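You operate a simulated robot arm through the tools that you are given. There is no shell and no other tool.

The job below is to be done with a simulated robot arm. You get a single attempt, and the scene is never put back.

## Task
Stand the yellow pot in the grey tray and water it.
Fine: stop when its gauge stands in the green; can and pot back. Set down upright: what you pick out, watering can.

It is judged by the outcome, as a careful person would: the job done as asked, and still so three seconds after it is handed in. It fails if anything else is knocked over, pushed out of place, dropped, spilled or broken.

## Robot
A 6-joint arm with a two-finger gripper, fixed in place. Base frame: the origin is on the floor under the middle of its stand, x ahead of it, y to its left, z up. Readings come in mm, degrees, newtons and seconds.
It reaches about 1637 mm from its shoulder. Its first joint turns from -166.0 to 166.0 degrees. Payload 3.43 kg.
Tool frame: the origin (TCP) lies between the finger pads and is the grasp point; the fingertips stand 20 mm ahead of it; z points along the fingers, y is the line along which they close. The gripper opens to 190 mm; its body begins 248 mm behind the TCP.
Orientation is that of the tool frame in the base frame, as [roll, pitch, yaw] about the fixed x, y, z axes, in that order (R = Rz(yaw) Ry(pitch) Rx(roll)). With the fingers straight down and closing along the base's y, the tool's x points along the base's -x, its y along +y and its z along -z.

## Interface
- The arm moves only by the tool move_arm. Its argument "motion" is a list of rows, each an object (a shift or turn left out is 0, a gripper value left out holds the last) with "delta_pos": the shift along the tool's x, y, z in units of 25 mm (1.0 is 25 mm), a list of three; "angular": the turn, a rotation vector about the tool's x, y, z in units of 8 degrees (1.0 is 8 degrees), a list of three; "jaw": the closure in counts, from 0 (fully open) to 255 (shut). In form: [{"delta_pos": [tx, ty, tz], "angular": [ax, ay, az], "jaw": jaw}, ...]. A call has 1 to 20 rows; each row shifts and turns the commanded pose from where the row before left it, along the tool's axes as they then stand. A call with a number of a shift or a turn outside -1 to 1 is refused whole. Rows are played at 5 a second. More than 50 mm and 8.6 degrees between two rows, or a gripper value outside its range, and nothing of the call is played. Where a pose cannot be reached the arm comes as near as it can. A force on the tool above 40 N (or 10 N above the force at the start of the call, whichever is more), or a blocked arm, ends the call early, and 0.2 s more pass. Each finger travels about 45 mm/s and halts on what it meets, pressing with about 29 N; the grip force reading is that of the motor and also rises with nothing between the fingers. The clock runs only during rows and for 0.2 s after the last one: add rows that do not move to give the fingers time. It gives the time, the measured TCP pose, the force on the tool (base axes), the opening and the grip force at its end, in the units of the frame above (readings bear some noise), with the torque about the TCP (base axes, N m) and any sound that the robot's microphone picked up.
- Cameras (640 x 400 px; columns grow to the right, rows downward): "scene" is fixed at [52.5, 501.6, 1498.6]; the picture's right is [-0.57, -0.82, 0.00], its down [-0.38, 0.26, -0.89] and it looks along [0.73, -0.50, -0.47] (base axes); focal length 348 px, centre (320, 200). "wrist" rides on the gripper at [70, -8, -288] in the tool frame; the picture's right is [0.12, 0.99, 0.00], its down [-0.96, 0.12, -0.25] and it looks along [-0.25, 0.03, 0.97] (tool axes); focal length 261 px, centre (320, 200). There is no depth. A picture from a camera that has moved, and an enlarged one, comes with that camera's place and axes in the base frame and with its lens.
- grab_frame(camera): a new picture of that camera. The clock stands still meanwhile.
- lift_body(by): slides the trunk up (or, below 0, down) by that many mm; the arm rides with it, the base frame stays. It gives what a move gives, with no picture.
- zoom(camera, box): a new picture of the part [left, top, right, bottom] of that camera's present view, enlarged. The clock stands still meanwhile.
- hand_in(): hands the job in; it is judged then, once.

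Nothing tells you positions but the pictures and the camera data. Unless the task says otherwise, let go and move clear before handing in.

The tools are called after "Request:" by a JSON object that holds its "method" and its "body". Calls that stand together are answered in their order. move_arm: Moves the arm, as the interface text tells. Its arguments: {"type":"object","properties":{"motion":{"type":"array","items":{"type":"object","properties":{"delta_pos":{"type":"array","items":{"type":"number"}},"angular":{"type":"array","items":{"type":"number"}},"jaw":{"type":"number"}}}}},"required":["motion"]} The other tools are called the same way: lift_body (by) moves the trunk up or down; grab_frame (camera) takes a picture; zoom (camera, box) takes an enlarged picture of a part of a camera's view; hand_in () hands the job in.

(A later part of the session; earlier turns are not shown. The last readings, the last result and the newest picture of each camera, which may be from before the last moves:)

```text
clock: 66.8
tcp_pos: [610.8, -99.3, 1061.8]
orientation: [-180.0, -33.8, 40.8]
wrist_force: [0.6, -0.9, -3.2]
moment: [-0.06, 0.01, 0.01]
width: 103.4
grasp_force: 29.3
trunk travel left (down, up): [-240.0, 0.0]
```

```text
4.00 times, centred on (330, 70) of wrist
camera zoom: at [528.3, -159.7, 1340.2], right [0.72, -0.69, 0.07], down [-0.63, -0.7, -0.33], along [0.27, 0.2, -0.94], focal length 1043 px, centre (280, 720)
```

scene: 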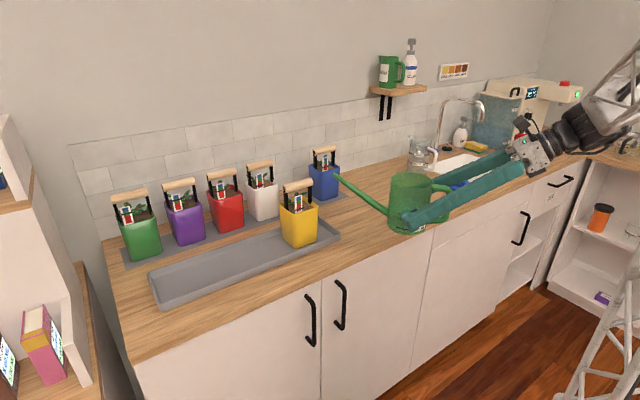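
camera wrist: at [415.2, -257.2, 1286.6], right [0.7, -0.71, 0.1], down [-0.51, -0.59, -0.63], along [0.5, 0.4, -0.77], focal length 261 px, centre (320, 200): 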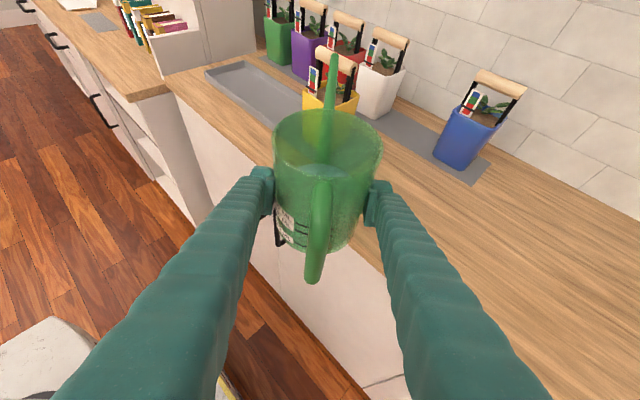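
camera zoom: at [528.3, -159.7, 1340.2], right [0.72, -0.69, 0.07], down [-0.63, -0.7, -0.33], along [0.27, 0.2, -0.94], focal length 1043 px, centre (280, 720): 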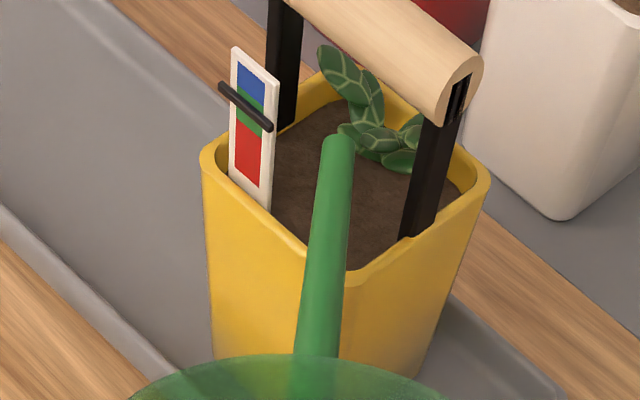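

The gauge lagged, and the pointer now stands inside the green with the flow stopped. I'll tilt the can back right away to prevent drips, then see whether the pointer has settled.

Request:
{"method": "move_arm", "body": {"motion": [{"delta_pos": [-0.346, 0, 0.49], "angular": [0, 0.5, 0]}, {"delta_pos": [-0.346, 0, 0.49], "angular": [0, 0.5, 0]}, {}]}}

Request:
{"method": "zoom", "body": {"camera": "scene", "box": [280, 185, 330, 225]}}

Request:
{"method": "zoom", "body": {"camera": "wrist", "box": [270, 0, 390, 100]}}

```text
clock: 67.6
tcp_pos: [611.7, -98.9, 1032.6]
orientation: [180.0, -42.1, 40.7]
wrist_force: [-0.3, -0.4, -4.7]
moment: [-0.04, 0.07, 0.0]
width: 103.3
grasp_force: 29.0
trunk travel left (down, up): [-240.0, 0.0]
```

```text
10.00 times, centred on (305, 205) of scene
camera zoom: at [52.5, 501.6, 1498.6], right [-0.57, -0.82, 0.0], down [-0.38, 0.26, -0.89], along [0.73, -0.5, -0.47], focal length 3486 px, centre (470, 150)
```

zoom: 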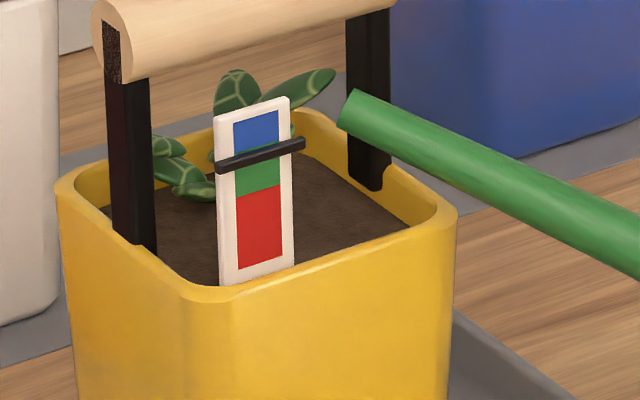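

```text
4.00 times, centred on (330, 50) of wrist
camera zoom: at [500.0, -184.4, 1293.3], right [0.71, -0.69, 0.08], down [-0.59, -0.66, -0.46], along [0.37, 0.28, -0.88], focal length 1043 px, centre (280, 800)
```

zoom: 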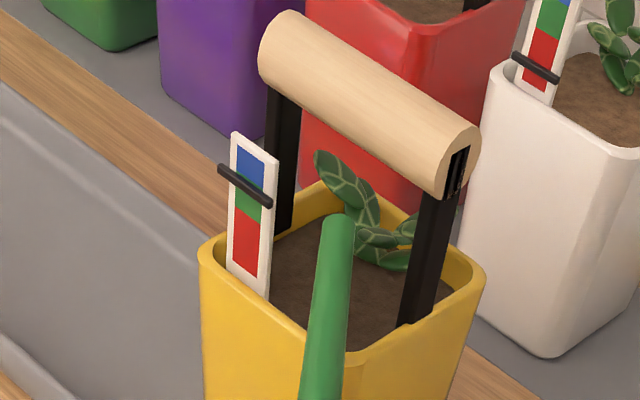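

The pointer seems to be levelling off inside the green. I'll retreat the spout from the pot and return the can to upright, then re-check the gauge.

Request:
{"method": "move_arm", "body": {"motion": [{"delta_pos": [-0.3, 0, -0.271]}, {"delta_pos": [-0.475, 0, -0.429]}, {"delta_pos": [-0.475, 0, -0.429]}, {"delta_pos": [-0.475, 0, -0.429]}, {"delta_pos": [-0.475, 0, -0.429]}, {"delta_pos": [-0.3, 0, -0.271]}, {"angular": [0, 0.5, 0]}, {"angular": [0, 0.5, 0]}, {"angular": [0, 0.5, 0]}, {}]}}

Request:
{"method": "zoom", "body": {"camera": "scene", "box": [280, 185, 330, 225]}}

Request:
{"method": "zoom", "body": {"camera": "scene", "box": [265, 140, 465, 265]}}

```text
clock: 69.8
tcp_pos: [547.4, -154.8, 1032.4]
orientation: [180.0, -54.0, 40.7]
wrist_force: [0.1, 0.5, -4.2]
moment: [-0.04, -0.02, 0.02]
width: 103.2
grasp_force: 29.2
trunk travel left (down, up): [-240.0, 0.0]
```

```text
10.00 times, centred on (305, 205) of scene
camera zoom: at [52.5, 501.6, 1498.6], right [-0.57, -0.82, 0.0], down [-0.38, 0.26, -0.89], along [0.73, -0.5, -0.47], focal length 3486 px, centre (470, 150)
```

zoom: 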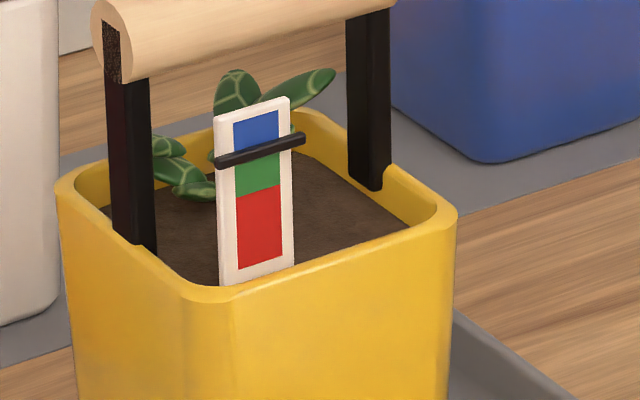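

```text
3.20 times, centred on (365, 202) of scene
camera zoom: at [52.5, 501.6, 1498.6], right [-0.57, -0.82, 0.0], down [-0.38, 0.26, -0.89], along [0.73, -0.5, -0.47], focal length 1115 px, centre (176, 192)
```

zoom: 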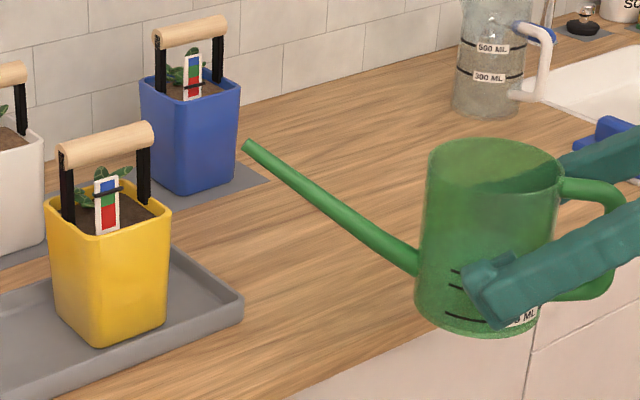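

Request:
{"method": "zoom", "body": {"camera": "scene", "box": [298, 192, 314, 216]}}

Request:
{"method": "move_arm", "body": {"motion": [{}, {}, {}, {}, {}]}}

Request:
{"method": "zoom", "body": {"camera": "scene", "box": [298, 192, 314, 216]}}

Request:
{"method": "zoom", "body": {"camera": "wrist", "box": [270, 20, 390, 120]}}

```text
16.00 times, centred on (306, 204) of scene
camera zoom: at [52.5, 501.6, 1498.6], right [-0.57, -0.82, 0.0], down [-0.38, 0.26, -0.89], along [0.73, -0.5, -0.47], focal length 5577 px, centre (544, 136)
```

zoom: 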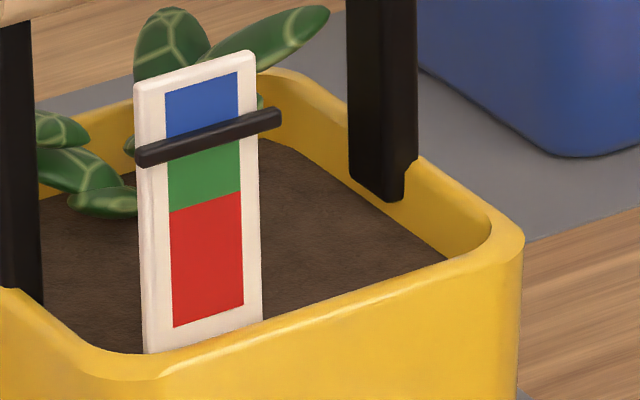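

```text
clock: 71.0
tcp_pos: [547.7, -154.8, 1033.2]
orientation: [-179.9, -54.0, 40.7]
wrist_force: [-0.6, 0.2, -4.3]
moment: [0.0, 0.08, 0.02]
width: 103.1
grasp_force: 28.4
trunk travel left (down, up): [-240.0, 0.0]
```

```text
16.00 times, centred on (306, 204) of scene
camera zoom: at [52.5, 501.6, 1498.6], right [-0.57, -0.82, 0.0], down [-0.38, 0.26, -0.89], along [0.73, -0.5, -0.47], focal length 5577 px, centre (544, 136)
```

zoom: 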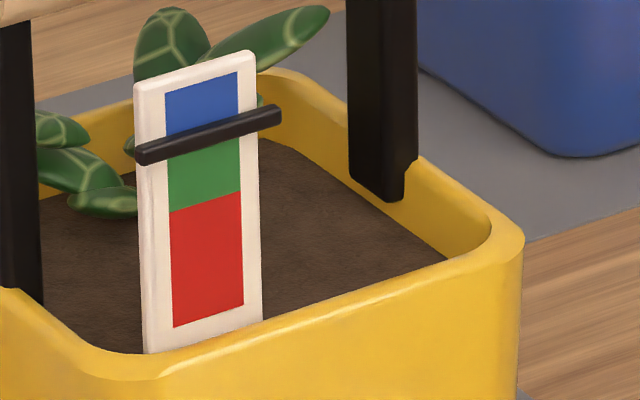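

```text
4.00 times, centred on (330, 70) of wrist
camera zoom: at [397.4, -272.5, 1258.8], right [0.7, -0.71, 0.1], down [-0.51, -0.59, -0.63], along [0.5, 0.39, -0.77], focal length 1043 px, centre (280, 720)
```

zoom: 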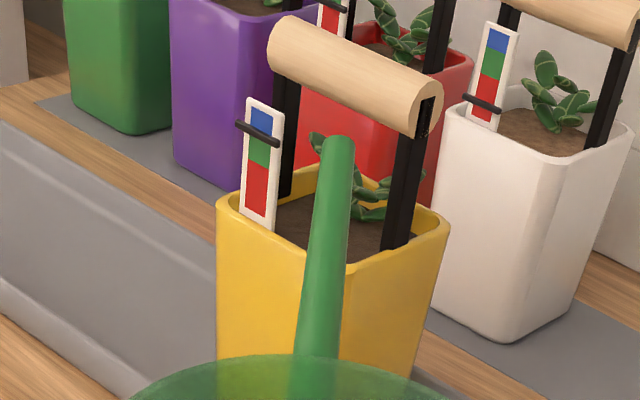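

Request:
{"method": "zoom", "body": {"camera": "scene", "box": [300, 193, 310, 213]}}

Request:
{"method": "zoom", "body": {"camera": "wrist", "box": [326, 40, 346, 80]}}

Request:
{"method": "zoom", "body": {"camera": "scene", "box": [260, 165, 276, 195]}}

```text
16.00 times, centred on (305, 203) of scene
camera zoom: at [52.5, 501.6, 1498.6], right [-0.57, -0.82, 0.0], down [-0.38, 0.26, -0.89], along [0.73, -0.5, -0.47], focal length 5577 px, centre (560, 152)
```

zoom: 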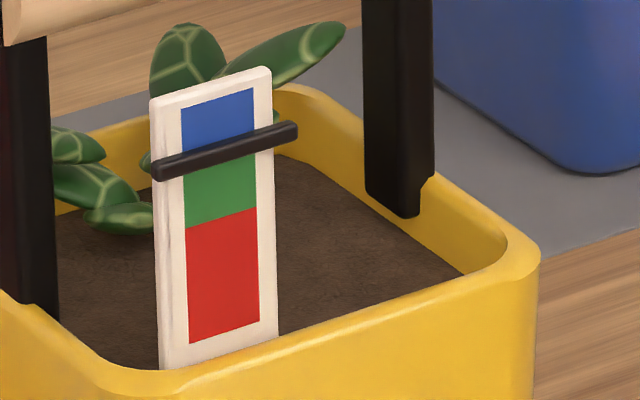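

```text
10.00 times, centred on (336, 60) of wrist
camera zoom: at [397.4, -272.5, 1258.8], right [0.7, -0.71, 0.1], down [-0.51, -0.59, -0.63], along [0.5, 0.39, -0.77], focal length 2606 px, centre (160, 1600)
```

zoom: 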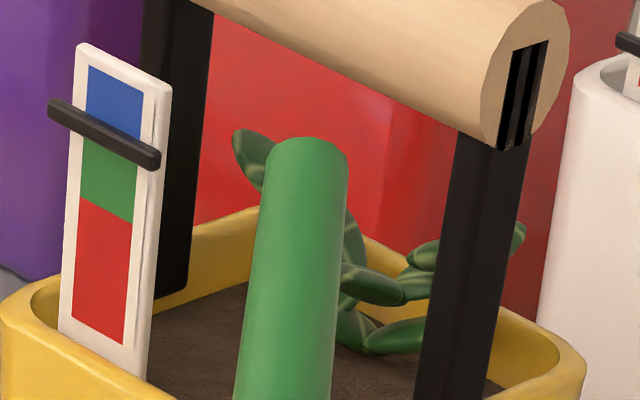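

```text
13.33 times, centred on (268, 180) of scene
camera zoom: at [52.5, 501.6, 1498.6], right [-0.57, -0.82, 0.0], down [-0.38, 0.26, -0.89], along [0.73, -0.5, -0.47], focal length 4647 px, centre (1013, 467)
```

zoom: 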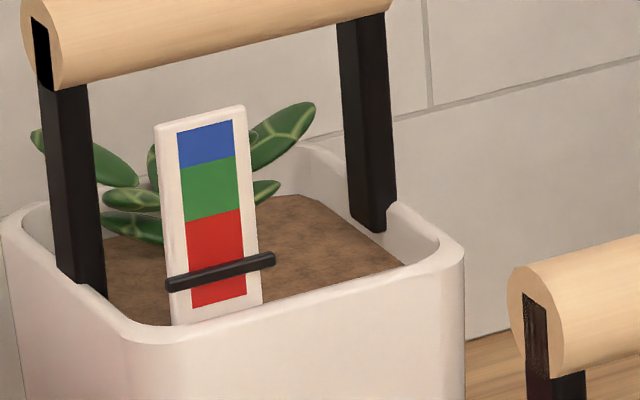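

The pointer has settled, with the flow fully stopped. Now I'll carry the can back: up a little, across, then yaw back to its original heading.

Request:
{"method": "move_arm", "body": {"motion": [{"delta_pos": [0.453, 0, -0.329]}, {"delta_pos": [0.453, 0, -0.329]}, {"delta_pos": [-0.094, 0.37, -0.129]}, {"delta_pos": [-0.187, 0.741, -0.257]}, {"delta_pos": [-0.187, 0.741, -0.257]}, {"delta_pos": [-0.187, 0.741, -0.257]}, {"delta_pos": [-0.187, 0.741, -0.257]}, {"delta_pos": [-0.187, 0.741, -0.257]}, {"delta_pos": [-0.187, 0.741, -0.257]}, {"delta_pos": [-0.187, 0.741, -0.257]}, {"delta_pos": [-0.187, 0.741, -0.257]}, {"delta_pos": [-0.187, 0.741, -0.257]}, {"delta_pos": [-0.187, 0.741, -0.257]}, {"delta_pos": [-0.187, 0.741, -0.257]}, {"delta_pos": [-0.187, 0.741, -0.257]}, {"delta_pos": [-0.187, 0.741, -0.257]}, {"delta_pos": [-0.187, 0.741, -0.257]}, {"delta_pos": [-0.187, 0.741, -0.257]}, {"delta_pos": [-0.187, 0.741, -0.257]}, {"delta_pos": [-0.187, 0.741, -0.257]}]}}

Request:
{"method": "grab_frame", "body": {"camera": "scene"}}

```text
clock: 75.2
tcp_pos: [653.2, -489.0, 1060.7]
orientation: [180.0, -54.0, 40.8]
wrist_force: [-0.8, -0.1, -3.5]
moment: [-0.19, 0.08, -0.1]
width: 103.3
grasp_force: 29.2
trunk travel left (down, up): [-240.0, 0.0]
```

```text
taken
```

scene: 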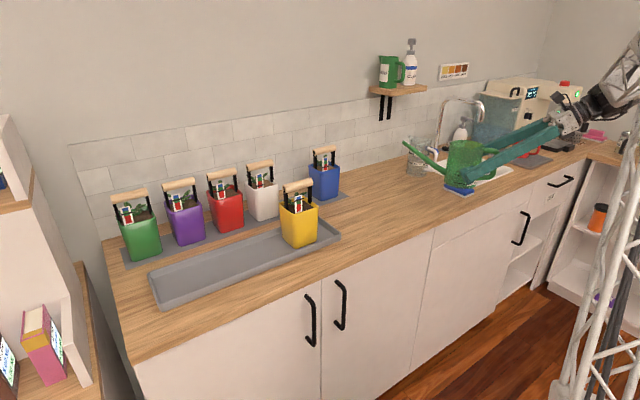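

Request:
{"method": "move_arm", "body": {"motion": [{"angular": [-0.405, 0, 0.294]}, {"angular": [-0.728, 0, 0.529]}, {"angular": [-0.728, 0, 0.529]}, {"angular": [-0.728, 0, 0.529]}, {"angular": [-0.728, 0, 0.529]}, {"angular": [-0.566, 0, 0.412]}, {"angular": [-0.243, 0, 0.176]}, {}, {}]}}

Request:
{"method": "grab_frame", "body": {"camera": "wrist"}}

```text
clock: 77.2
tcp_pos: [652.3, -491.1, 1060.5]
orientation: [180.0, -53.8, 0.0]
wrist_force: [0.2, -0.4, -4.4]
moment: [-0.05, 0.07, 0.0]
width: 103.3
grasp_force: 29.2
trunk travel left (down, up): [-240.0, 0.0]
```

```text
taken
camera wrist: at [462.2, -481.7, 1286.0], right [0.07, -0.99, 0.1], down [-0.77, -0.11, -0.63], along [0.64, -0.03, -0.77], focal length 261 px, centre (320, 200)
```

wrist: 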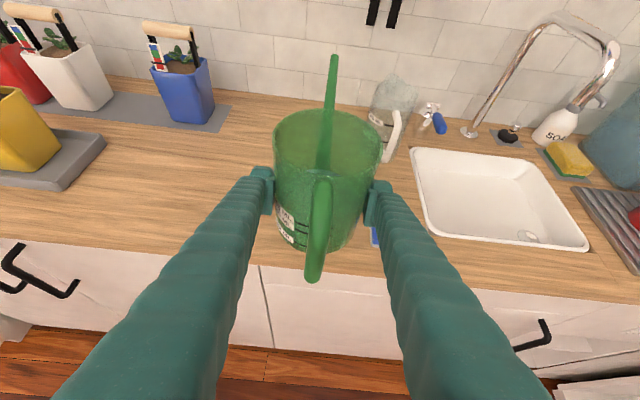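

Request:
{"method": "move_arm", "body": {"motion": [{"delta_pos": [0.2, 0.04, 0.275]}, {"delta_pos": [0.45, 0.04, 0.617]}, {"delta_pos": [0.45, 0.04, 0.617]}, {"delta_pos": [0.45, 0.04, 0.617]}, {"delta_pos": [0.45, 0.04, 0.617]}, {"delta_pos": [0.45, 0.04, 0.617]}, {"delta_pos": [0.45, 0.04, 0.617]}, {"delta_pos": [0.45, 0.04, 0.617]}, {"delta_pos": [0.45, 0.04, 0.617]}, {"delta_pos": [0.45, 0.04, 0.617]}, {"delta_pos": [0.27, 0, 0.37]}, {}, {}]}}

Request:
{"method": "grab_frame", "body": {"camera": "wrist"}}

Request:
{"method": "zoom", "body": {"camera": "scene", "box": [370, 100, 510, 215]}}

```text
clock: 80.0
tcp_pos: [844.8, -500.4, 1061.3]
orientation: [-179.9, -53.9, -0.1]
wrist_force: [0.0, -0.4, -4.5]
moment: [0.0, 0.09, 0.02]
width: 103.1
grasp_force: 28.9
trunk travel left (down, up): [-240.0, 0.0]
```

```text
taken
camera wrist: at [654.4, -492.2, 1286.2], right [0.07, -0.99, 0.1], down [-0.77, -0.11, -0.63], along [0.64, -0.03, -0.77], focal length 261 px, centre (320, 200)
```

wrist: 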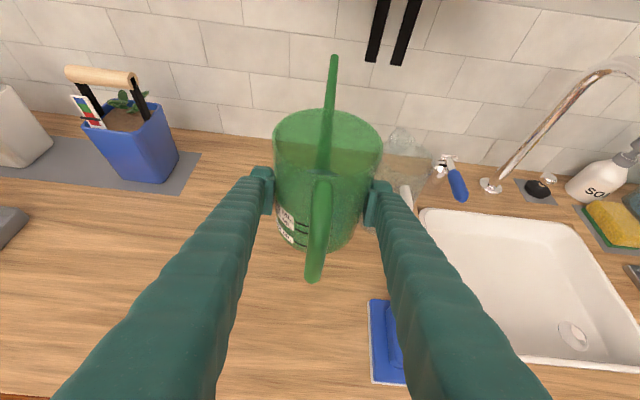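

```text
3.48 times, centred on (440, 158) of scene
camera zoom: at [52.5, 501.6, 1498.6], right [-0.57, -0.82, 0.0], down [-0.38, 0.26, -0.89], along [0.73, -0.5, -0.47], focal length 1212 px, centre (-97, 348)
```

zoom: 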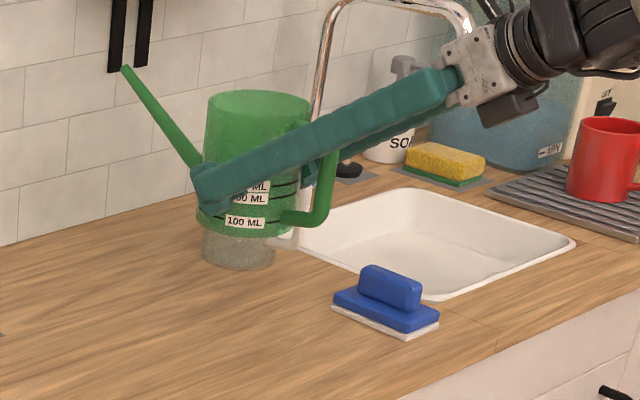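

Directly above its original spot. Lowering, first to about 10 mm above the counter.

Request:
{"method": "move_arm", "body": {"motion": [{"delta_pos": [-0.3, 0, 0.219]}, {"delta_pos": [-0.5, 0, 0.364]}, {"delta_pos": [-0.5, 0, 0.364]}, {"delta_pos": [-0.5, 0, 0.364]}, {"delta_pos": [-0.5, 0, 0.364]}, {"delta_pos": [-0.5, 0, 0.364]}, {"delta_pos": [-0.3, 0, 0.219]}, {}, {}]}}

Request:
{"method": "zoom", "body": {"camera": "scene", "box": [370, 110, 510, 215]}}

```text
clock: 82.0
tcp_pos: [844.4, -500.5, 964.6]
orientation: [-180.0, -53.9, -0.1]
wrist_force: [-0.4, 0.7, -4.7]
moment: [0.0, 0.07, -0.01]
width: 103.3
grasp_force: 28.8
trunk travel left (down, up): [-240.0, 0.0]
```

```text
3.81 times, centred on (440, 162) of scene
camera zoom: at [52.5, 501.6, 1498.6], right [-0.57, -0.82, 0.0], down [-0.38, 0.26, -0.89], along [0.73, -0.5, -0.47], focal length 1328 px, centre (-137, 343)
```

zoom: 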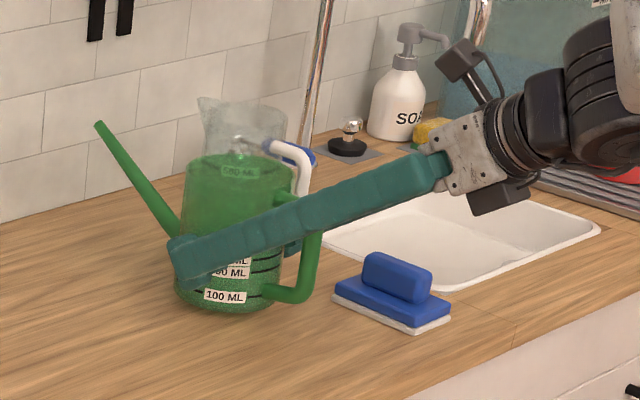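

Request:
{"method": "move_arm", "body": {"motion": [{"delta_pos": [-0.129, 0, 0.094]}, {"delta_pos": [-0.097, 0, 0.071]}, {}]}}

Request:
{"method": "move_arm", "body": {"motion": [{"delta_pos": [-0.065, 0, 0.047]}, {}]}}

```text
clock: 82.8
tcp_pos: [845.2, -501.5, 956.5]
orientation: [-180.0, -53.8, 0.0]
wrist_force: [0.3, 0.4, -3.7]
moment: [-0.03, 0.06, 0.0]
width: 103.5
grasp_force: 29.5
trunk travel left (down, up): [-240.0, 0.0]
```

```text
clock: 83.4
tcp_pos: [844.9, -499.9, 954.8]
orientation: [180.0, -53.9, -0.1]
wrist_force: [0.1, 0.4, -3.8]
moment: [0.0, 0.05, 0.02]
width: 103.4
grasp_force: 28.6
trunk travel left (down, up): [-240.0, 0.0]
```

Request:
{"method": "move_arm", "body": {"motion": [{"delta_pos": [-0.05, 0, 0.036]}, {}]}}

Request:
{"method": "zoom", "body": {"camera": "scene", "box": [370, 110, 510, 215]}}

```text
clock: 84.0
tcp_pos: [844.2, -500.1, 954.2]
orientation: [180.0, -54.0, -0.1]
wrist_force: [1.9, -1.0, 0.9]
moment: [0.0, -0.33, -0.06]
width: 103.1
grasp_force: 28.4
trunk travel left (down, up): [-240.0, 0.0]
```

```text
3.81 times, centred on (440, 162) of scene
camera zoom: at [52.5, 501.6, 1498.6], right [-0.57, -0.82, 0.0], down [-0.38, 0.26, -0.89], along [0.73, -0.5, -0.47], focal length 1328 px, centre (-137, 343)
```

zoom: 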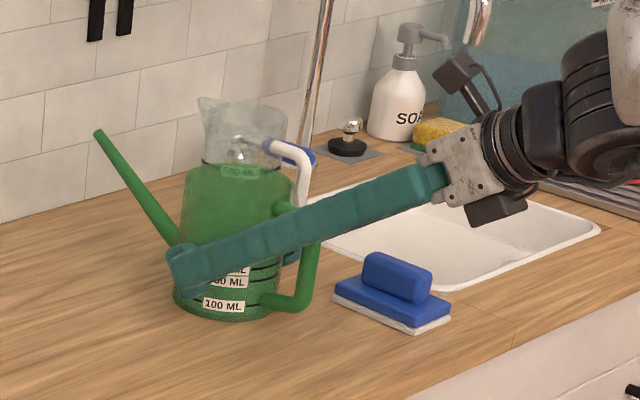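

Touched down. I'll settle half a millimetre more and release by opening only to about 128 mm (staying clear of the jug handle).

Request:
{"method": "move_arm", "body": {"motion": [{"delta_pos": [-0.02, 0, 0.015]}, {"jaw": 105}, {}, {"jaw": 83}, {}, {}]}}

Request:
{"method": "zoom", "body": {"camera": "scene", "box": [370, 110, 510, 215]}}

Request:
{"method": "grab_frame", "body": {"camera": "wrist"}}

```text
clock: 85.4
tcp_pos: [844.5, -500.4, 954.2]
orientation: [-180.0, -53.9, -0.1]
wrist_force: [-0.3, 0.2, -0.9]
moment: [0.01, 0.01, 0.02]
width: 127.9
grasp_force: 0.0
trunk travel left (down, up): [-240.0, 0.0]
```

```text
3.81 times, centred on (440, 162) of scene
camera zoom: at [52.5, 501.6, 1498.6], right [-0.57, -0.82, 0.0], down [-0.38, 0.26, -0.89], along [0.73, -0.5, -0.47], focal length 1328 px, centre (-137, 343)
```

zoom: 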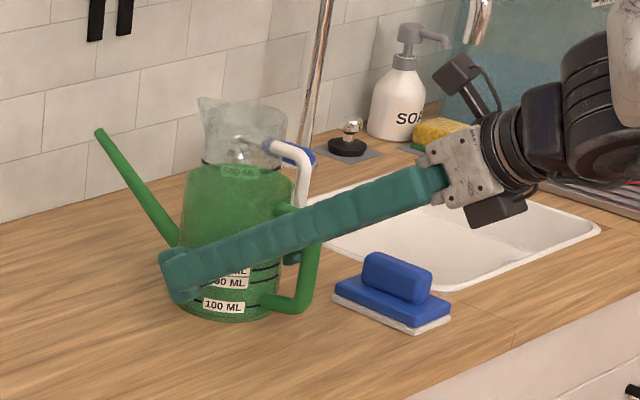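

```text
taken
camera wrist: at [653.6, -491.5, 1179.0], right [0.07, -0.99, 0.1], down [-0.77, -0.11, -0.63], along [0.64, -0.03, -0.77], focal length 261 px, centre (320, 200)
```

wrist: 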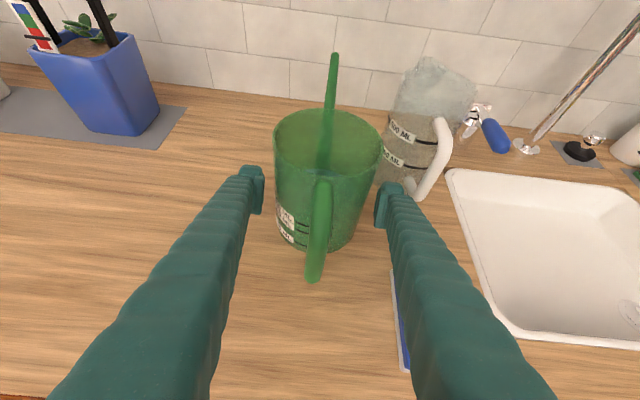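

The can stands upright in its original place. I'll back straight out along the fingers.

Request:
{"method": "move_arm", "body": {"motion": [{"delta_pos": [0, 0, -0.4]}, {"delta_pos": [0, 0, -0.7]}, {"delta_pos": [0, 0, -0.9]}, {"delta_pos": [0, 0, -0.9]}, {"delta_pos": [0, 0, -0.9]}, {"delta_pos": [0, 0, -0.9]}, {"delta_pos": [0, 0, -0.9]}, {"delta_pos": [0, 0, -0.9]}, {"delta_pos": [0, 0, -0.9]}, {"delta_pos": [0, 0, -0.9]}, {}]}}

Request:
{"method": "zoom", "body": {"camera": "scene", "box": [360, 90, 520, 215]}}

Request:
{"method": "zoom", "body": {"camera": "scene", "box": [298, 192, 314, 216]}}

```text
clock: 87.8
tcp_pos: [677.7, -501.1, 1075.6]
orientation: [180.0, -53.9, -0.2]
wrist_force: [-0.5, 0.2, -0.3]
moment: [-0.02, 0.02, 0.0]
width: 128.1
grasp_force: 0.1
trunk travel left (down, up): [-240.0, 0.0]
```

```text
3.20 times, centred on (440, 152) of scene
camera zoom: at [52.5, 501.6, 1498.6], right [-0.57, -0.82, 0.0], down [-0.38, 0.26, -0.89], along [0.73, -0.5, -0.47], focal length 1115 px, centre (-64, 352)
```

zoom: 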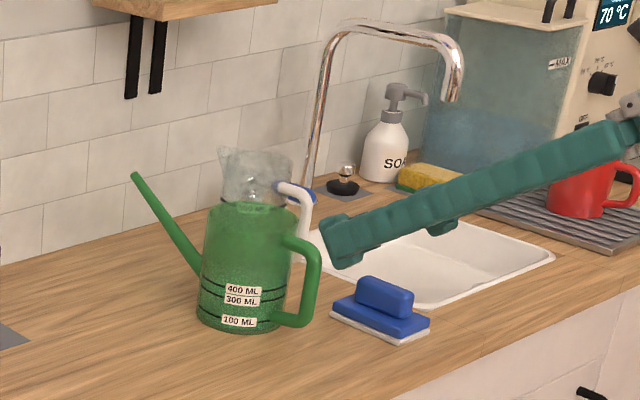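

```text
16.00 times, centred on (306, 204) of scene
camera zoom: at [52.5, 501.6, 1498.6], right [-0.57, -0.82, 0.0], down [-0.38, 0.26, -0.89], along [0.73, -0.5, -0.47], focal length 5577 px, centre (544, 136)
```

zoom: 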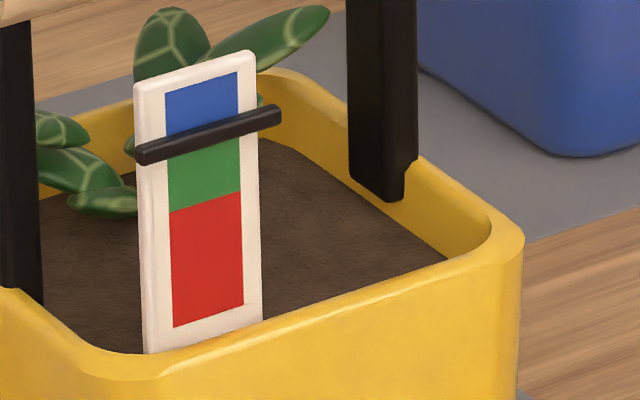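

The can is clear and standing. The pointer reading is unchanged. Next I'll point the gripper down again, raise it and turn the wrist back to fetch the pot.

Request:
{"method": "move_arm", "body": {"motion": [{"angular": [0, -0.963, 0]}, {"angular": [0, -0.963, 0]}, {"angular": [0, -0.963, 0]}, {"angular": [0, -0.963, 0]}, {"angular": [0, -0.963, 0]}, {"angular": [0, -0.963, 0]}, {"angular": [0, -0.963, 0]}, {"delta_pos": [0, 0, -0.9]}, {"delta_pos": [0, 0, -0.9]}, {"delta_pos": [0, 0, -0.9]}, {"delta_pos": [0, 0, -0.9]}, {"delta_pos": [0, 0, -0.9]}, {"delta_pos": [0, 0, -0.9]}, {}]}}

Request:
{"method": "move_arm", "body": {"motion": [{"angular": [0, 0, -0.9]}, {"angular": [0, 0, -0.9]}, {"angular": [0, 0, -0.9]}, {"angular": [0, 0, -0.9]}, {"angular": [0, 0, -0.9]}, {"angular": [0, 0, -0.9]}, {"angular": [0, 0, -0.9]}, {"angular": [0, 0, -0.9]}, {"angular": [0, 0, -0.9]}, {"angular": [0, 0, -0.9]}, {"angular": [0, 0, -0.9]}, {"angular": [0, 0, -0.9]}, {"angular": [0, 0, -0.45]}, {}]}}

```text
clock: 90.8
tcp_pos: [676.7, -499.8, 1210.1]
orientation: [-180.0, 0.0, -0.1]
wrist_force: [0.2, 0.7, 0.0]
moment: [-0.01, 0.01, -0.03]
width: 128.2
grasp_force: 0.1
trunk travel left (down, up): [-240.0, 0.0]
```

```text
clock: 93.8
tcp_pos: [676.3, -500.8, 1211.6]
orientation: [180.0, 0.0, 89.9]
wrist_force: [-0.3, -0.4, -0.5]
moment: [0.05, -0.01, 0.01]
width: 128.2
grasp_force: 0.0
trunk travel left (down, up): [-240.0, 0.0]
```

Request:
{"method": "move_arm", "body": {"motion": [{"delta_pos": [0.975, 0.228, 0], "jaw": 165}, {"delta_pos": [0.975, 0.228, 0]}, {"delta_pos": [0.975, 0.228, 0]}, {"delta_pos": [0.975, 0.228, 0]}, {"delta_pos": [0.975, 0.228, 0]}, {"delta_pos": [0.975, 0.228, 0]}, {"delta_pos": [0.975, 0.228, 0]}, {"delta_pos": [0.975, 0.228, 0]}, {"delta_pos": [0.975, 0.228, 0]}, {"delta_pos": [0.975, 0.228, 0]}, {"delta_pos": [0.975, 0.228, 0]}, {"delta_pos": [0.975, 0.228, 0]}, {"delta_pos": [0.975, 0.228, 0]}, {"delta_pos": [0.975, 0.228, 0]}, {"delta_pos": [0.975, 0.228, 0]}, {"delta_pos": [0.975, 0.228, 0]}, {"delta_pos": [0.975, 0.228, 0]}, {"delta_pos": [0.975, 0.228, 0]}, {"delta_pos": [0.975, 0.228, 0]}, {"delta_pos": [0.975, 0.228, 0]}]}}

Request:
{"method": "move_arm", "body": {"motion": [{"delta_pos": [0.9, 0.2, 0]}, {"delta_pos": [0.55, 0.2, 0]}, {}, {}]}}

Request:
{"method": "grab_frame", "body": {"camera": "wrist"}}

Request:
{"method": "grab_frame", "body": {"camera": "scene"}}

```text
clock: 98.0
tcp_pos: [791.1, -12.2, 1210.4]
orientation: [-179.9, 0.0, 90.0]
wrist_force: [-0.3, -0.8, -0.3]
moment: [0.09, -0.02, 0.0]
width: 67.5
grasp_force: 0.1
trunk travel left (down, up): [-240.0, 0.0]
```

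```text
clock: 99.0
tcp_pos: [801.4, 25.3, 1210.4]
orientation: [180.0, 0.1, 89.9]
wrist_force: [0.1, -0.5, -0.4]
moment: [0.01, 0.0, -0.01]
width: 67.3
grasp_force: 0.0
trunk travel left (down, up): [-240.0, 0.0]
```

```text
taken
camera wrist: at [793.6, 95.2, 1497.7], right [0.99, 0.12, 0.0], down [0.11, -0.96, 0.25], along [0.03, -0.25, -0.97], focal length 261 px, centre (320, 200)
```

wrist: 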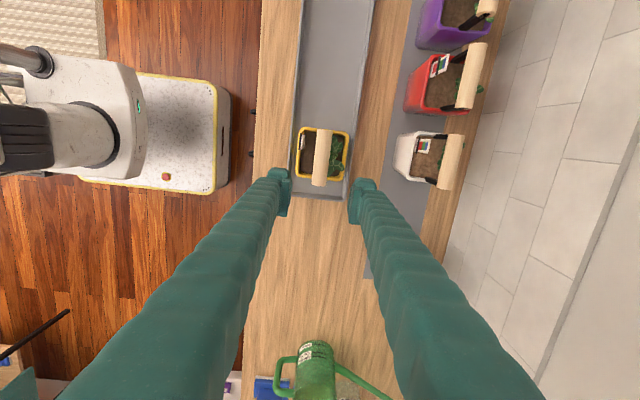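

```text
taken
```

scene: 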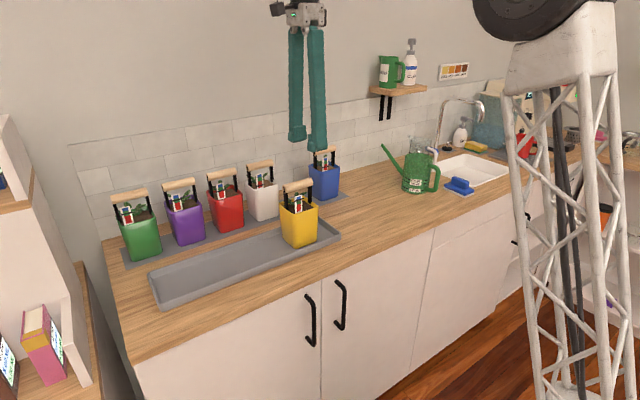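

Request:
{"method": "move_arm", "body": {"motion": [{"delta_pos": [0.42, 0.02, 0]}, {"delta_pos": [0, 0, 0.8]}, {"delta_pos": [0, 0, 0.8]}, {"delta_pos": [0, 0, 0.8]}, {"delta_pos": [0, 0, 0.8]}, {"delta_pos": [0, 0, 0.6]}, {}]}}

Request:
{"method": "zoom", "body": {"camera": "wrist", "box": [250, 120, 400, 230]}}

Request:
{"method": "zoom", "body": {"camera": "scene", "box": [265, 150, 345, 220]}}

```text
clock: 100.6
tcp_pos: [802.8, 34.1, 1114.8]
orientation: [179.9, 0.0, 90.0]
wrist_force: [-0.4, 0.5, -0.2]
moment: [0.0, 0.04, 0.02]
width: 67.0
grasp_force: 0.1
trunk travel left (down, up): [-240.0, 0.0]
```

```text
3.64 times, centred on (325, 175) of wrist
camera zoom: at [794.2, 105.2, 1402.2], right [0.99, 0.12, 0.0], down [0.11, -0.96, 0.25], along [0.03, -0.25, -0.97], focal length 948 px, centre (302, 291)
```

zoom: 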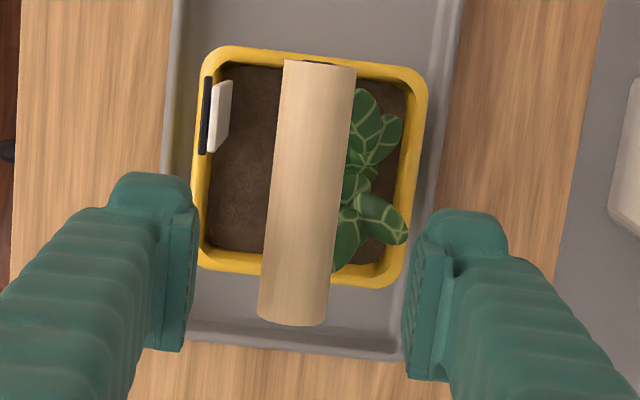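

```text
5.71 times, centred on (305, 185) of scene
camera zoom: at [52.5, 501.6, 1498.6], right [-0.57, -0.82, 0.0], down [-0.38, 0.26, -0.89], along [0.73, -0.5, -0.47], focal length 1992 px, centre (406, 286)
```

zoom: 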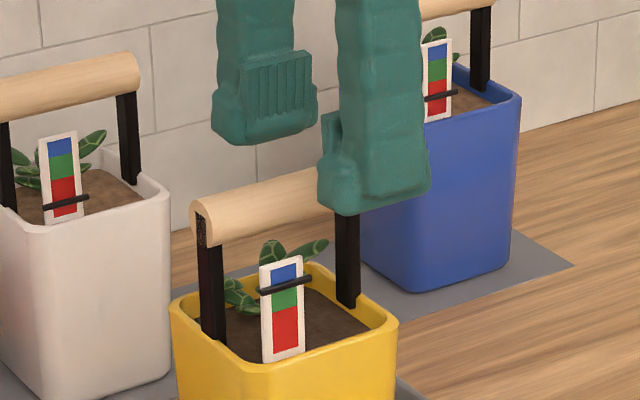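

The fingers straddle the bar and clear the gauge side. Lowering to the same grip height and closing.

Request:
{"method": "move_arm", "body": {"motion": [{"delta_pos": [0.03, 0, 0.45]}, {"delta_pos": [0, 0, 0.45]}, {"delta_pos": [0, 0, 0.34]}, {}, {"jaw": 255}, {}, {}, {}, {}, {}]}}

Request:
{"method": "zoom", "body": {"camera": "wrist", "box": [250, 120, 400, 230]}}

Request:
{"method": "zoom", "body": {"camera": "scene", "box": [265, 150, 345, 260]}}

```text
clock: 102.8
tcp_pos: [802.1, 36.2, 1085.7]
orientation: [-179.9, 0.0, 90.0]
wrist_force: [-2.0, -0.2, 0.7]
moment: [-0.03, 0.02, 0.09]
width: 19.7
grasp_force: 29.5
trunk travel left (down, up): [-240.0, 0.0]
```

```text
3.64 times, centred on (325, 175) of wrist
camera zoom: at [794.1, 105.7, 1371.7], right [0.99, 0.12, 0.0], down [0.11, -0.96, 0.25], along [0.03, -0.25, -0.97], focal length 948 px, centre (302, 291)
```

zoom: 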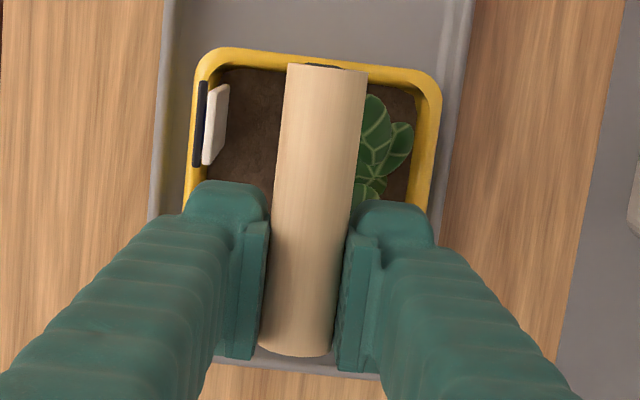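

```text
3.64 times, centred on (305, 205) of scene
camera zoom: at [52.5, 501.6, 1498.6], right [-0.57, -0.82, 0.0], down [-0.38, 0.26, -0.89], along [0.73, -0.5, -0.47], focal length 1268 px, centre (374, 182)
```

zoom: 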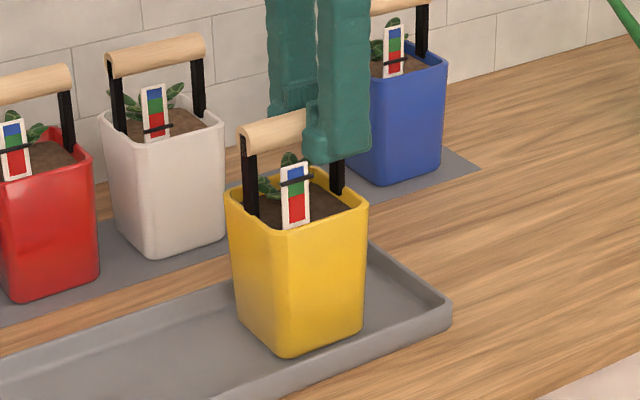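

Gripped. Lifting slowly and checking the hold.

Request:
{"method": "move_arm", "body": {"motion": [{"delta_pos": [0, 0, -0.1]}, {"delta_pos": [0, 0, -0.1]}, {"delta_pos": [0, 0, -0.15]}, {}]}}

Request:
{"method": "zoom", "body": {"camera": "scene", "box": [265, 150, 345, 260]}}

```text
clock: 103.8
tcp_pos: [802.8, 35.7, 1092.6]
orientation: [-180.0, 0.0, 90.1]
wrist_force: [-0.3, 0.1, -6.4]
moment: [-0.15, 0.02, -0.01]
width: 20.0
grasp_force: 29.0
trunk travel left (down, up): [-240.0, 0.0]
```

```text
3.64 times, centred on (305, 205) of scene
camera zoom: at [52.5, 501.6, 1498.6], right [-0.57, -0.82, 0.0], down [-0.38, 0.26, -0.89], along [0.73, -0.5, -0.47], focal length 1268 px, centre (374, 182)
```

zoom: 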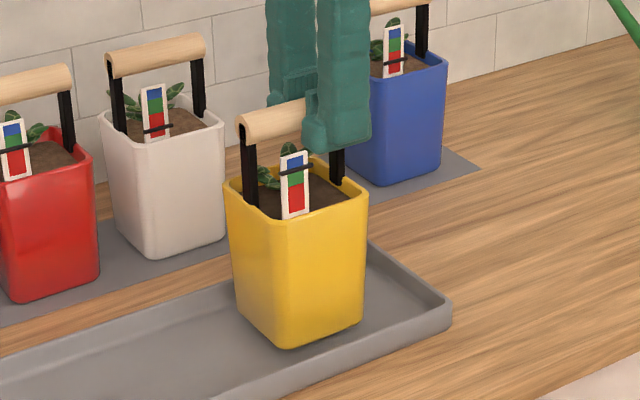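

Request:
{"method": "move_arm", "body": {"motion": [{"delta_pos": [0, 0, -0.25]}, {"delta_pos": [0, 0, -0.4]}, {"delta_pos": [0, 0, -0.4]}, {"delta_pos": [0, 0, -0.4]}, {"delta_pos": [0, 0, -0.4]}, {}, {"delta_pos": [-0.3, 0.2, 0]}, {"delta_pos": [-0.6, 0.5, 0]}, {"delta_pos": [-0.6, 0.5, 0]}, {"delta_pos": [-0.6, 0.5, 0]}, {"delta_pos": [-0.6, 0.5, 0]}, {"delta_pos": [-0.6, 0.5, 0]}, {"delta_pos": [-0.6, 0.5, 0]}, {"delta_pos": [-0.4, 0.5, 0]}, {}]}}

Request:
{"method": "grab_frame", "body": {"camera": "wrist"}}

Request:
{"method": "zoom", "body": {"camera": "scene", "box": [230, 110, 360, 240]}}

```text
clock: 107.0
tcp_pos: [893.8, -72.4, 1139.1]
orientation: [-180.0, 0.0, 89.9]
wrist_force: [0.2, 0.5, -7.3]
moment: [-0.14, 0.01, -0.02]
width: 19.9
grasp_force: 29.0
trunk travel left (down, up): [-240.0, 0.0]
```

```text
taken
camera wrist: at [886.6, -1.9, 1426.7], right [0.99, 0.12, 0.0], down [0.11, -0.96, 0.25], along [0.03, -0.25, -0.97], focal length 261 px, centre (320, 200)
```

wrist: 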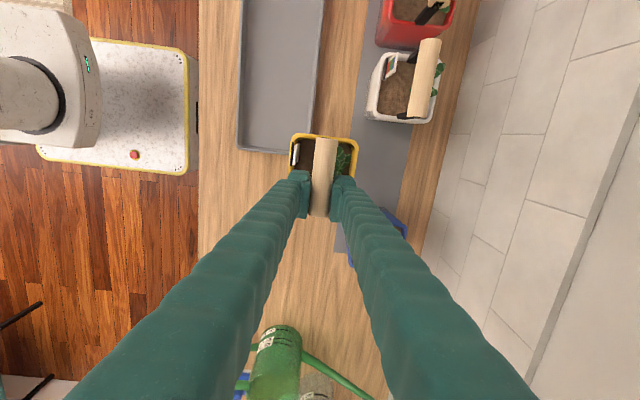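

```text
3.08 times, centred on (295, 175) of scene
camera zoom: at [52.5, 501.6, 1498.6], right [-0.57, -0.82, 0.0], down [-0.38, 0.26, -0.89], along [0.73, -0.5, -0.47], focal length 1072 px, centre (397, 277)
```

zoom: 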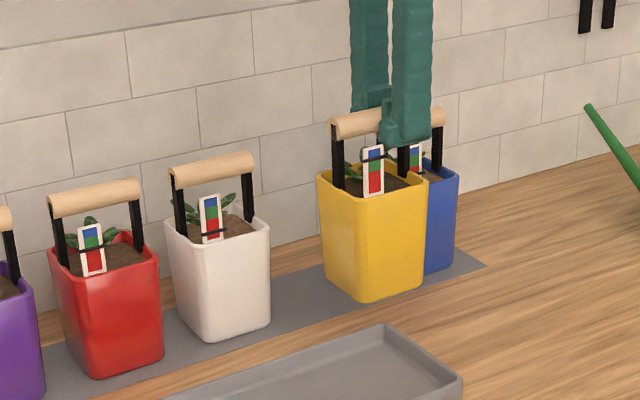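

Clear of its neighbours. Moving straight back to above its original place on the mat.

Request:
{"method": "move_arm", "body": {"motion": [{"delta_pos": [0, 0.4, 0]}, {"delta_pos": [0, 0.6, 0]}, {"delta_pos": [0, 0.6, 0]}, {"delta_pos": [0, 0.6, 0]}, {"delta_pos": [0, 0.6, 0]}, {"delta_pos": [0, 0.6, 0]}, {"delta_pos": [0, 0.6, 0]}, {"delta_pos": [0, 0.44, 0]}, {}, {}]}}

Request:
{"method": "zoom", "body": {"camera": "wrist", "box": [240, 60, 400, 240]}}

Request:
{"method": "zoom", "body": {"camera": "scene", "box": [245, 110, 345, 215]}}

```text
clock: 109.2
tcp_pos: [1006.4, -72.1, 1140.6]
orientation: [180.0, 0.0, 89.9]
wrist_force: [0.5, -0.4, -6.4]
moment: [-0.14, 0.02, 0.0]
width: 20.0
grasp_force: 29.4
trunk travel left (down, up): [-240.0, 0.0]
```

```text
2.22 times, centred on (320, 150) of wrist
camera zoom: at [998.1, -1.8, 1426.8], right [0.99, 0.12, 0.0], down [0.11, -0.96, 0.25], along [0.03, -0.25, -0.97], focal length 579 px, centre (320, 311)
```

zoom: 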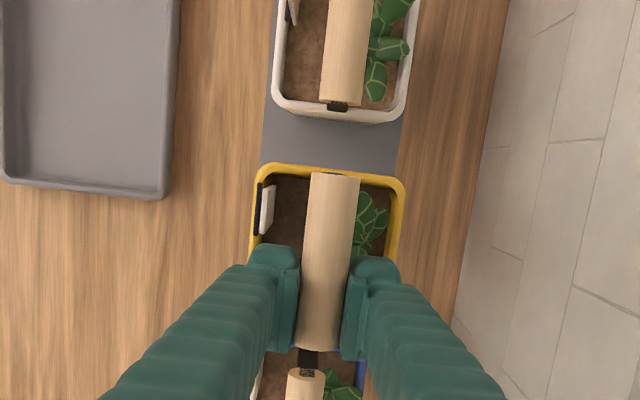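

```text
3.81 times, centred on (295, 162) of scene
camera zoom: at [52.5, 501.6, 1498.6], right [-0.57, -0.82, 0.0], down [-0.38, 0.26, -0.89], along [0.73, -0.5, -0.47], focal length 1328 px, centre (415, 343)
```

zoom: 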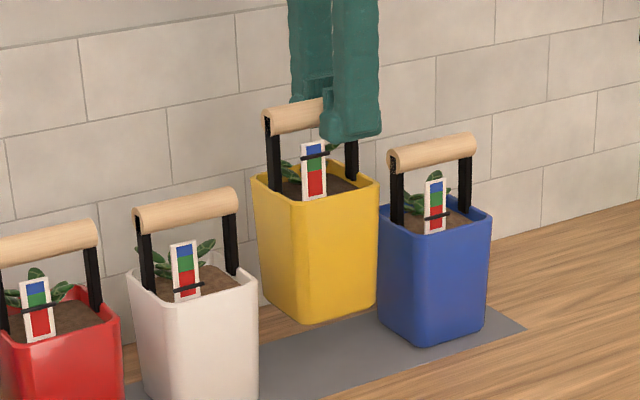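

Matches the earlier lifted position. Lowering.

Request:
{"method": "move_arm", "body": {"motion": [{"delta_pos": [0, -0.03, 0.35]}, {"delta_pos": [0, 0, 0.45]}, {"delta_pos": [0, 0, 0.45]}, {"delta_pos": [0, 0, 0.4]}, {"delta_pos": [0, 0, 0.25]}, {}]}}

Request:
{"method": "move_arm", "body": {"motion": [{"delta_pos": [0, 0, 0.1]}, {"delta_pos": [0, 0, 0.1]}, {}]}}

```text
clock: 110.6
tcp_pos: [1005.4, -73.5, 1091.4]
orientation: [180.0, -0.1, 89.9]
wrist_force: [-0.1, -0.4, -6.1]
moment: [-0.17, 0.02, -0.01]
width: 19.9
grasp_force: 28.8
trunk travel left (down, up): [-240.0, 0.0]
```

```text
clock: 111.4
tcp_pos: [1004.1, -72.8, 1086.6]
orientation: [180.0, 0.1, 90.0]
wrist_force: [-0.2, 0.8, -7.4]
moment: [-0.15, 0.01, 0.01]
width: 19.9
grasp_force: 28.9
trunk travel left (down, up): [-240.0, 0.0]
```

Request:
{"method": "move_arm", "body": {"motion": [{"delta_pos": [0, 0.03, 0.06]}, {"delta_pos": [0, 0, 0.04]}, {}]}}

Request:
{"method": "zoom", "body": {"camera": "scene", "box": [265, 130, 335, 215]}}

```text
clock: 112.2
tcp_pos: [1004.6, -72.0, 1082.9]
orientation: [179.9, 0.0, 89.9]
wrist_force: [0.2, 0.4, -7.7]
moment: [-0.17, 0.01, -0.01]
width: 20.0
grasp_force: 29.0
trunk travel left (down, up): [-240.0, 0.0]
```

```text
4.71 times, centred on (300, 172) of scene
camera zoom: at [52.5, 501.6, 1498.6], right [-0.57, -0.82, 0.0], down [-0.38, 0.26, -0.89], along [0.73, -0.5, -0.47], focal length 1640 px, centre (414, 329)
```

zoom: 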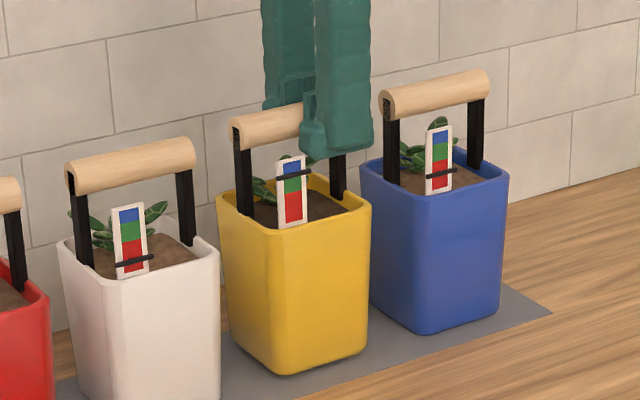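

Request:
{"method": "move_arm", "body": {"motion": [{"delta_pos": [0, 0, 0.06]}, {}]}}

Request:
{"method": "move_arm", "body": {"motion": [{"delta_pos": [0, 0, 0.05]}, {}]}}

```text
clock: 112.8
tcp_pos: [1005.1, -71.6, 1082.1]
orientation: [-180.0, 0.0, 89.9]
wrist_force: [0.1, 0.6, -7.6]
moment: [-0.19, -0.02, -0.02]
width: 19.9
grasp_force: 29.2
trunk travel left (down, up): [-240.0, 0.0]
```

```text
clock: 113.4
tcp_pos: [1005.1, -71.6, 1082.6]
orientation: [-180.0, 0.0, 90.0]
wrist_force: [0.3, -0.1, -7.0]
moment: [-0.17, -0.01, 0.02]
width: 19.9
grasp_force: 29.2
trunk travel left (down, up): [-240.0, 0.0]
```

Request:
{"method": "move_arm", "body": {"motion": [{"delta_pos": [0, 0, 0.06]}, {}]}}

Request:
{"method": "zoom", "body": {"camera": "scene", "box": [265, 130, 335, 215]}}

```text
clock: 114.0
tcp_pos: [1005.4, -72.5, 1079.7]
orientation: [-180.0, 0.0, 89.9]
wrist_force: [0.1, 0.6, -7.3]
moment: [-0.14, 0.0, 0.02]
width: 20.1
grasp_force: 29.1
trunk travel left (down, up): [-240.0, 0.0]
```

```text
4.71 times, centred on (300, 172) of scene
camera zoom: at [52.5, 501.6, 1498.6], right [-0.57, -0.82, 0.0], down [-0.38, 0.26, -0.89], along [0.73, -0.5, -0.47], focal length 1640 px, centre (414, 329)
```

zoom: 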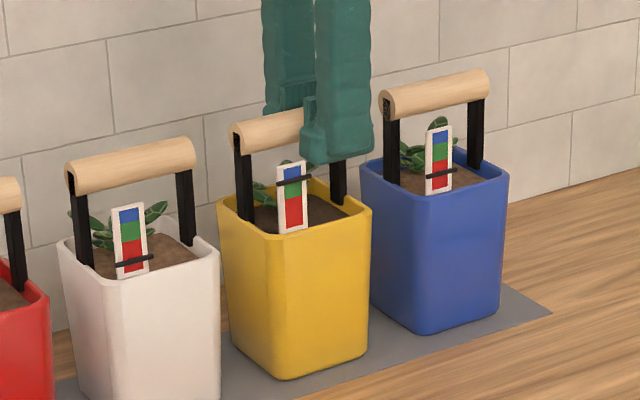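

Request:
{"method": "move_arm", "body": {"motion": [{"delta_pos": [0, 0, 0.04]}, {}]}}

Request:
{"method": "move_arm", "body": {"motion": [{"delta_pos": [0, 0, 0.03]}, {}]}}

```text
clock: 114.6
tcp_pos: [1005.7, -72.4, 1079.6]
orientation: [-180.0, -0.1, 90.0]
wrist_force: [-1.1, 0.1, -0.2]
moment: [0.23, -0.07, 0.07]
width: 19.9
grasp_force: 28.9
trunk travel left (down, up): [-240.0, 0.0]
```

```text
clock: 115.2
tcp_pos: [1004.0, -72.1, 1079.8]
orientation: [180.0, 0.0, 90.0]
wrist_force: [-3.0, -1.8, 6.5]
moment: [0.55, -0.05, 0.14]
width: 19.7
grasp_force: 29.2
trunk travel left (down, up): [-240.0, 0.0]
```

Touched down on the mat. Easing off half a millimetre, then releasing.

Request:
{"method": "move_arm", "body": {"motion": [{"delta_pos": [0, 0, -0.02]}, {}, {"jaw": 165}, {}, {}, {}, {}]}}

Request:
{"method": "zoom", "body": {"camera": "wrist", "box": [250, 100, 400, 230]}}

Request:
{"method": "zoom", "body": {"camera": "scene", "box": [265, 130, 335, 215]}}

```text
clock: 116.8
tcp_pos: [1004.6, -73.1, 1079.2]
orientation: [179.9, 0.0, 90.0]
wrist_force: [0.4, -0.4, -0.4]
moment: [0.02, -0.02, 0.03]
width: 67.1
grasp_force: 0.0
trunk travel left (down, up): [-240.0, 0.0]
```

```text
3.08 times, centred on (325, 165) of wrist
camera zoom: at [997.1, -1.7, 1366.7], right [0.99, 0.12, 0.0], down [0.11, -0.96, 0.25], along [0.03, -0.25, -0.97], focal length 802 px, centre (305, 308)
```

zoom: 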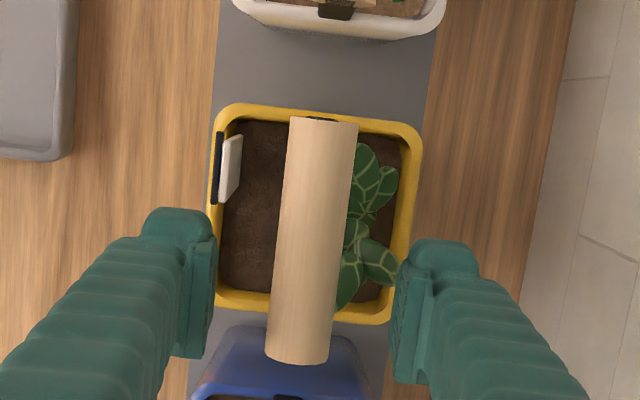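

```text
4.71 times, centred on (300, 172) of scene
camera zoom: at [52.5, 501.6, 1498.6], right [-0.57, -0.82, 0.0], down [-0.38, 0.26, -0.89], along [0.73, -0.5, -0.47], focal length 1640 px, centre (414, 329)
```

zoom: 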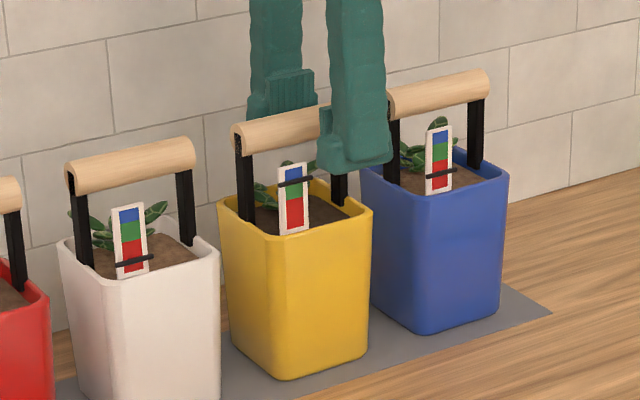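

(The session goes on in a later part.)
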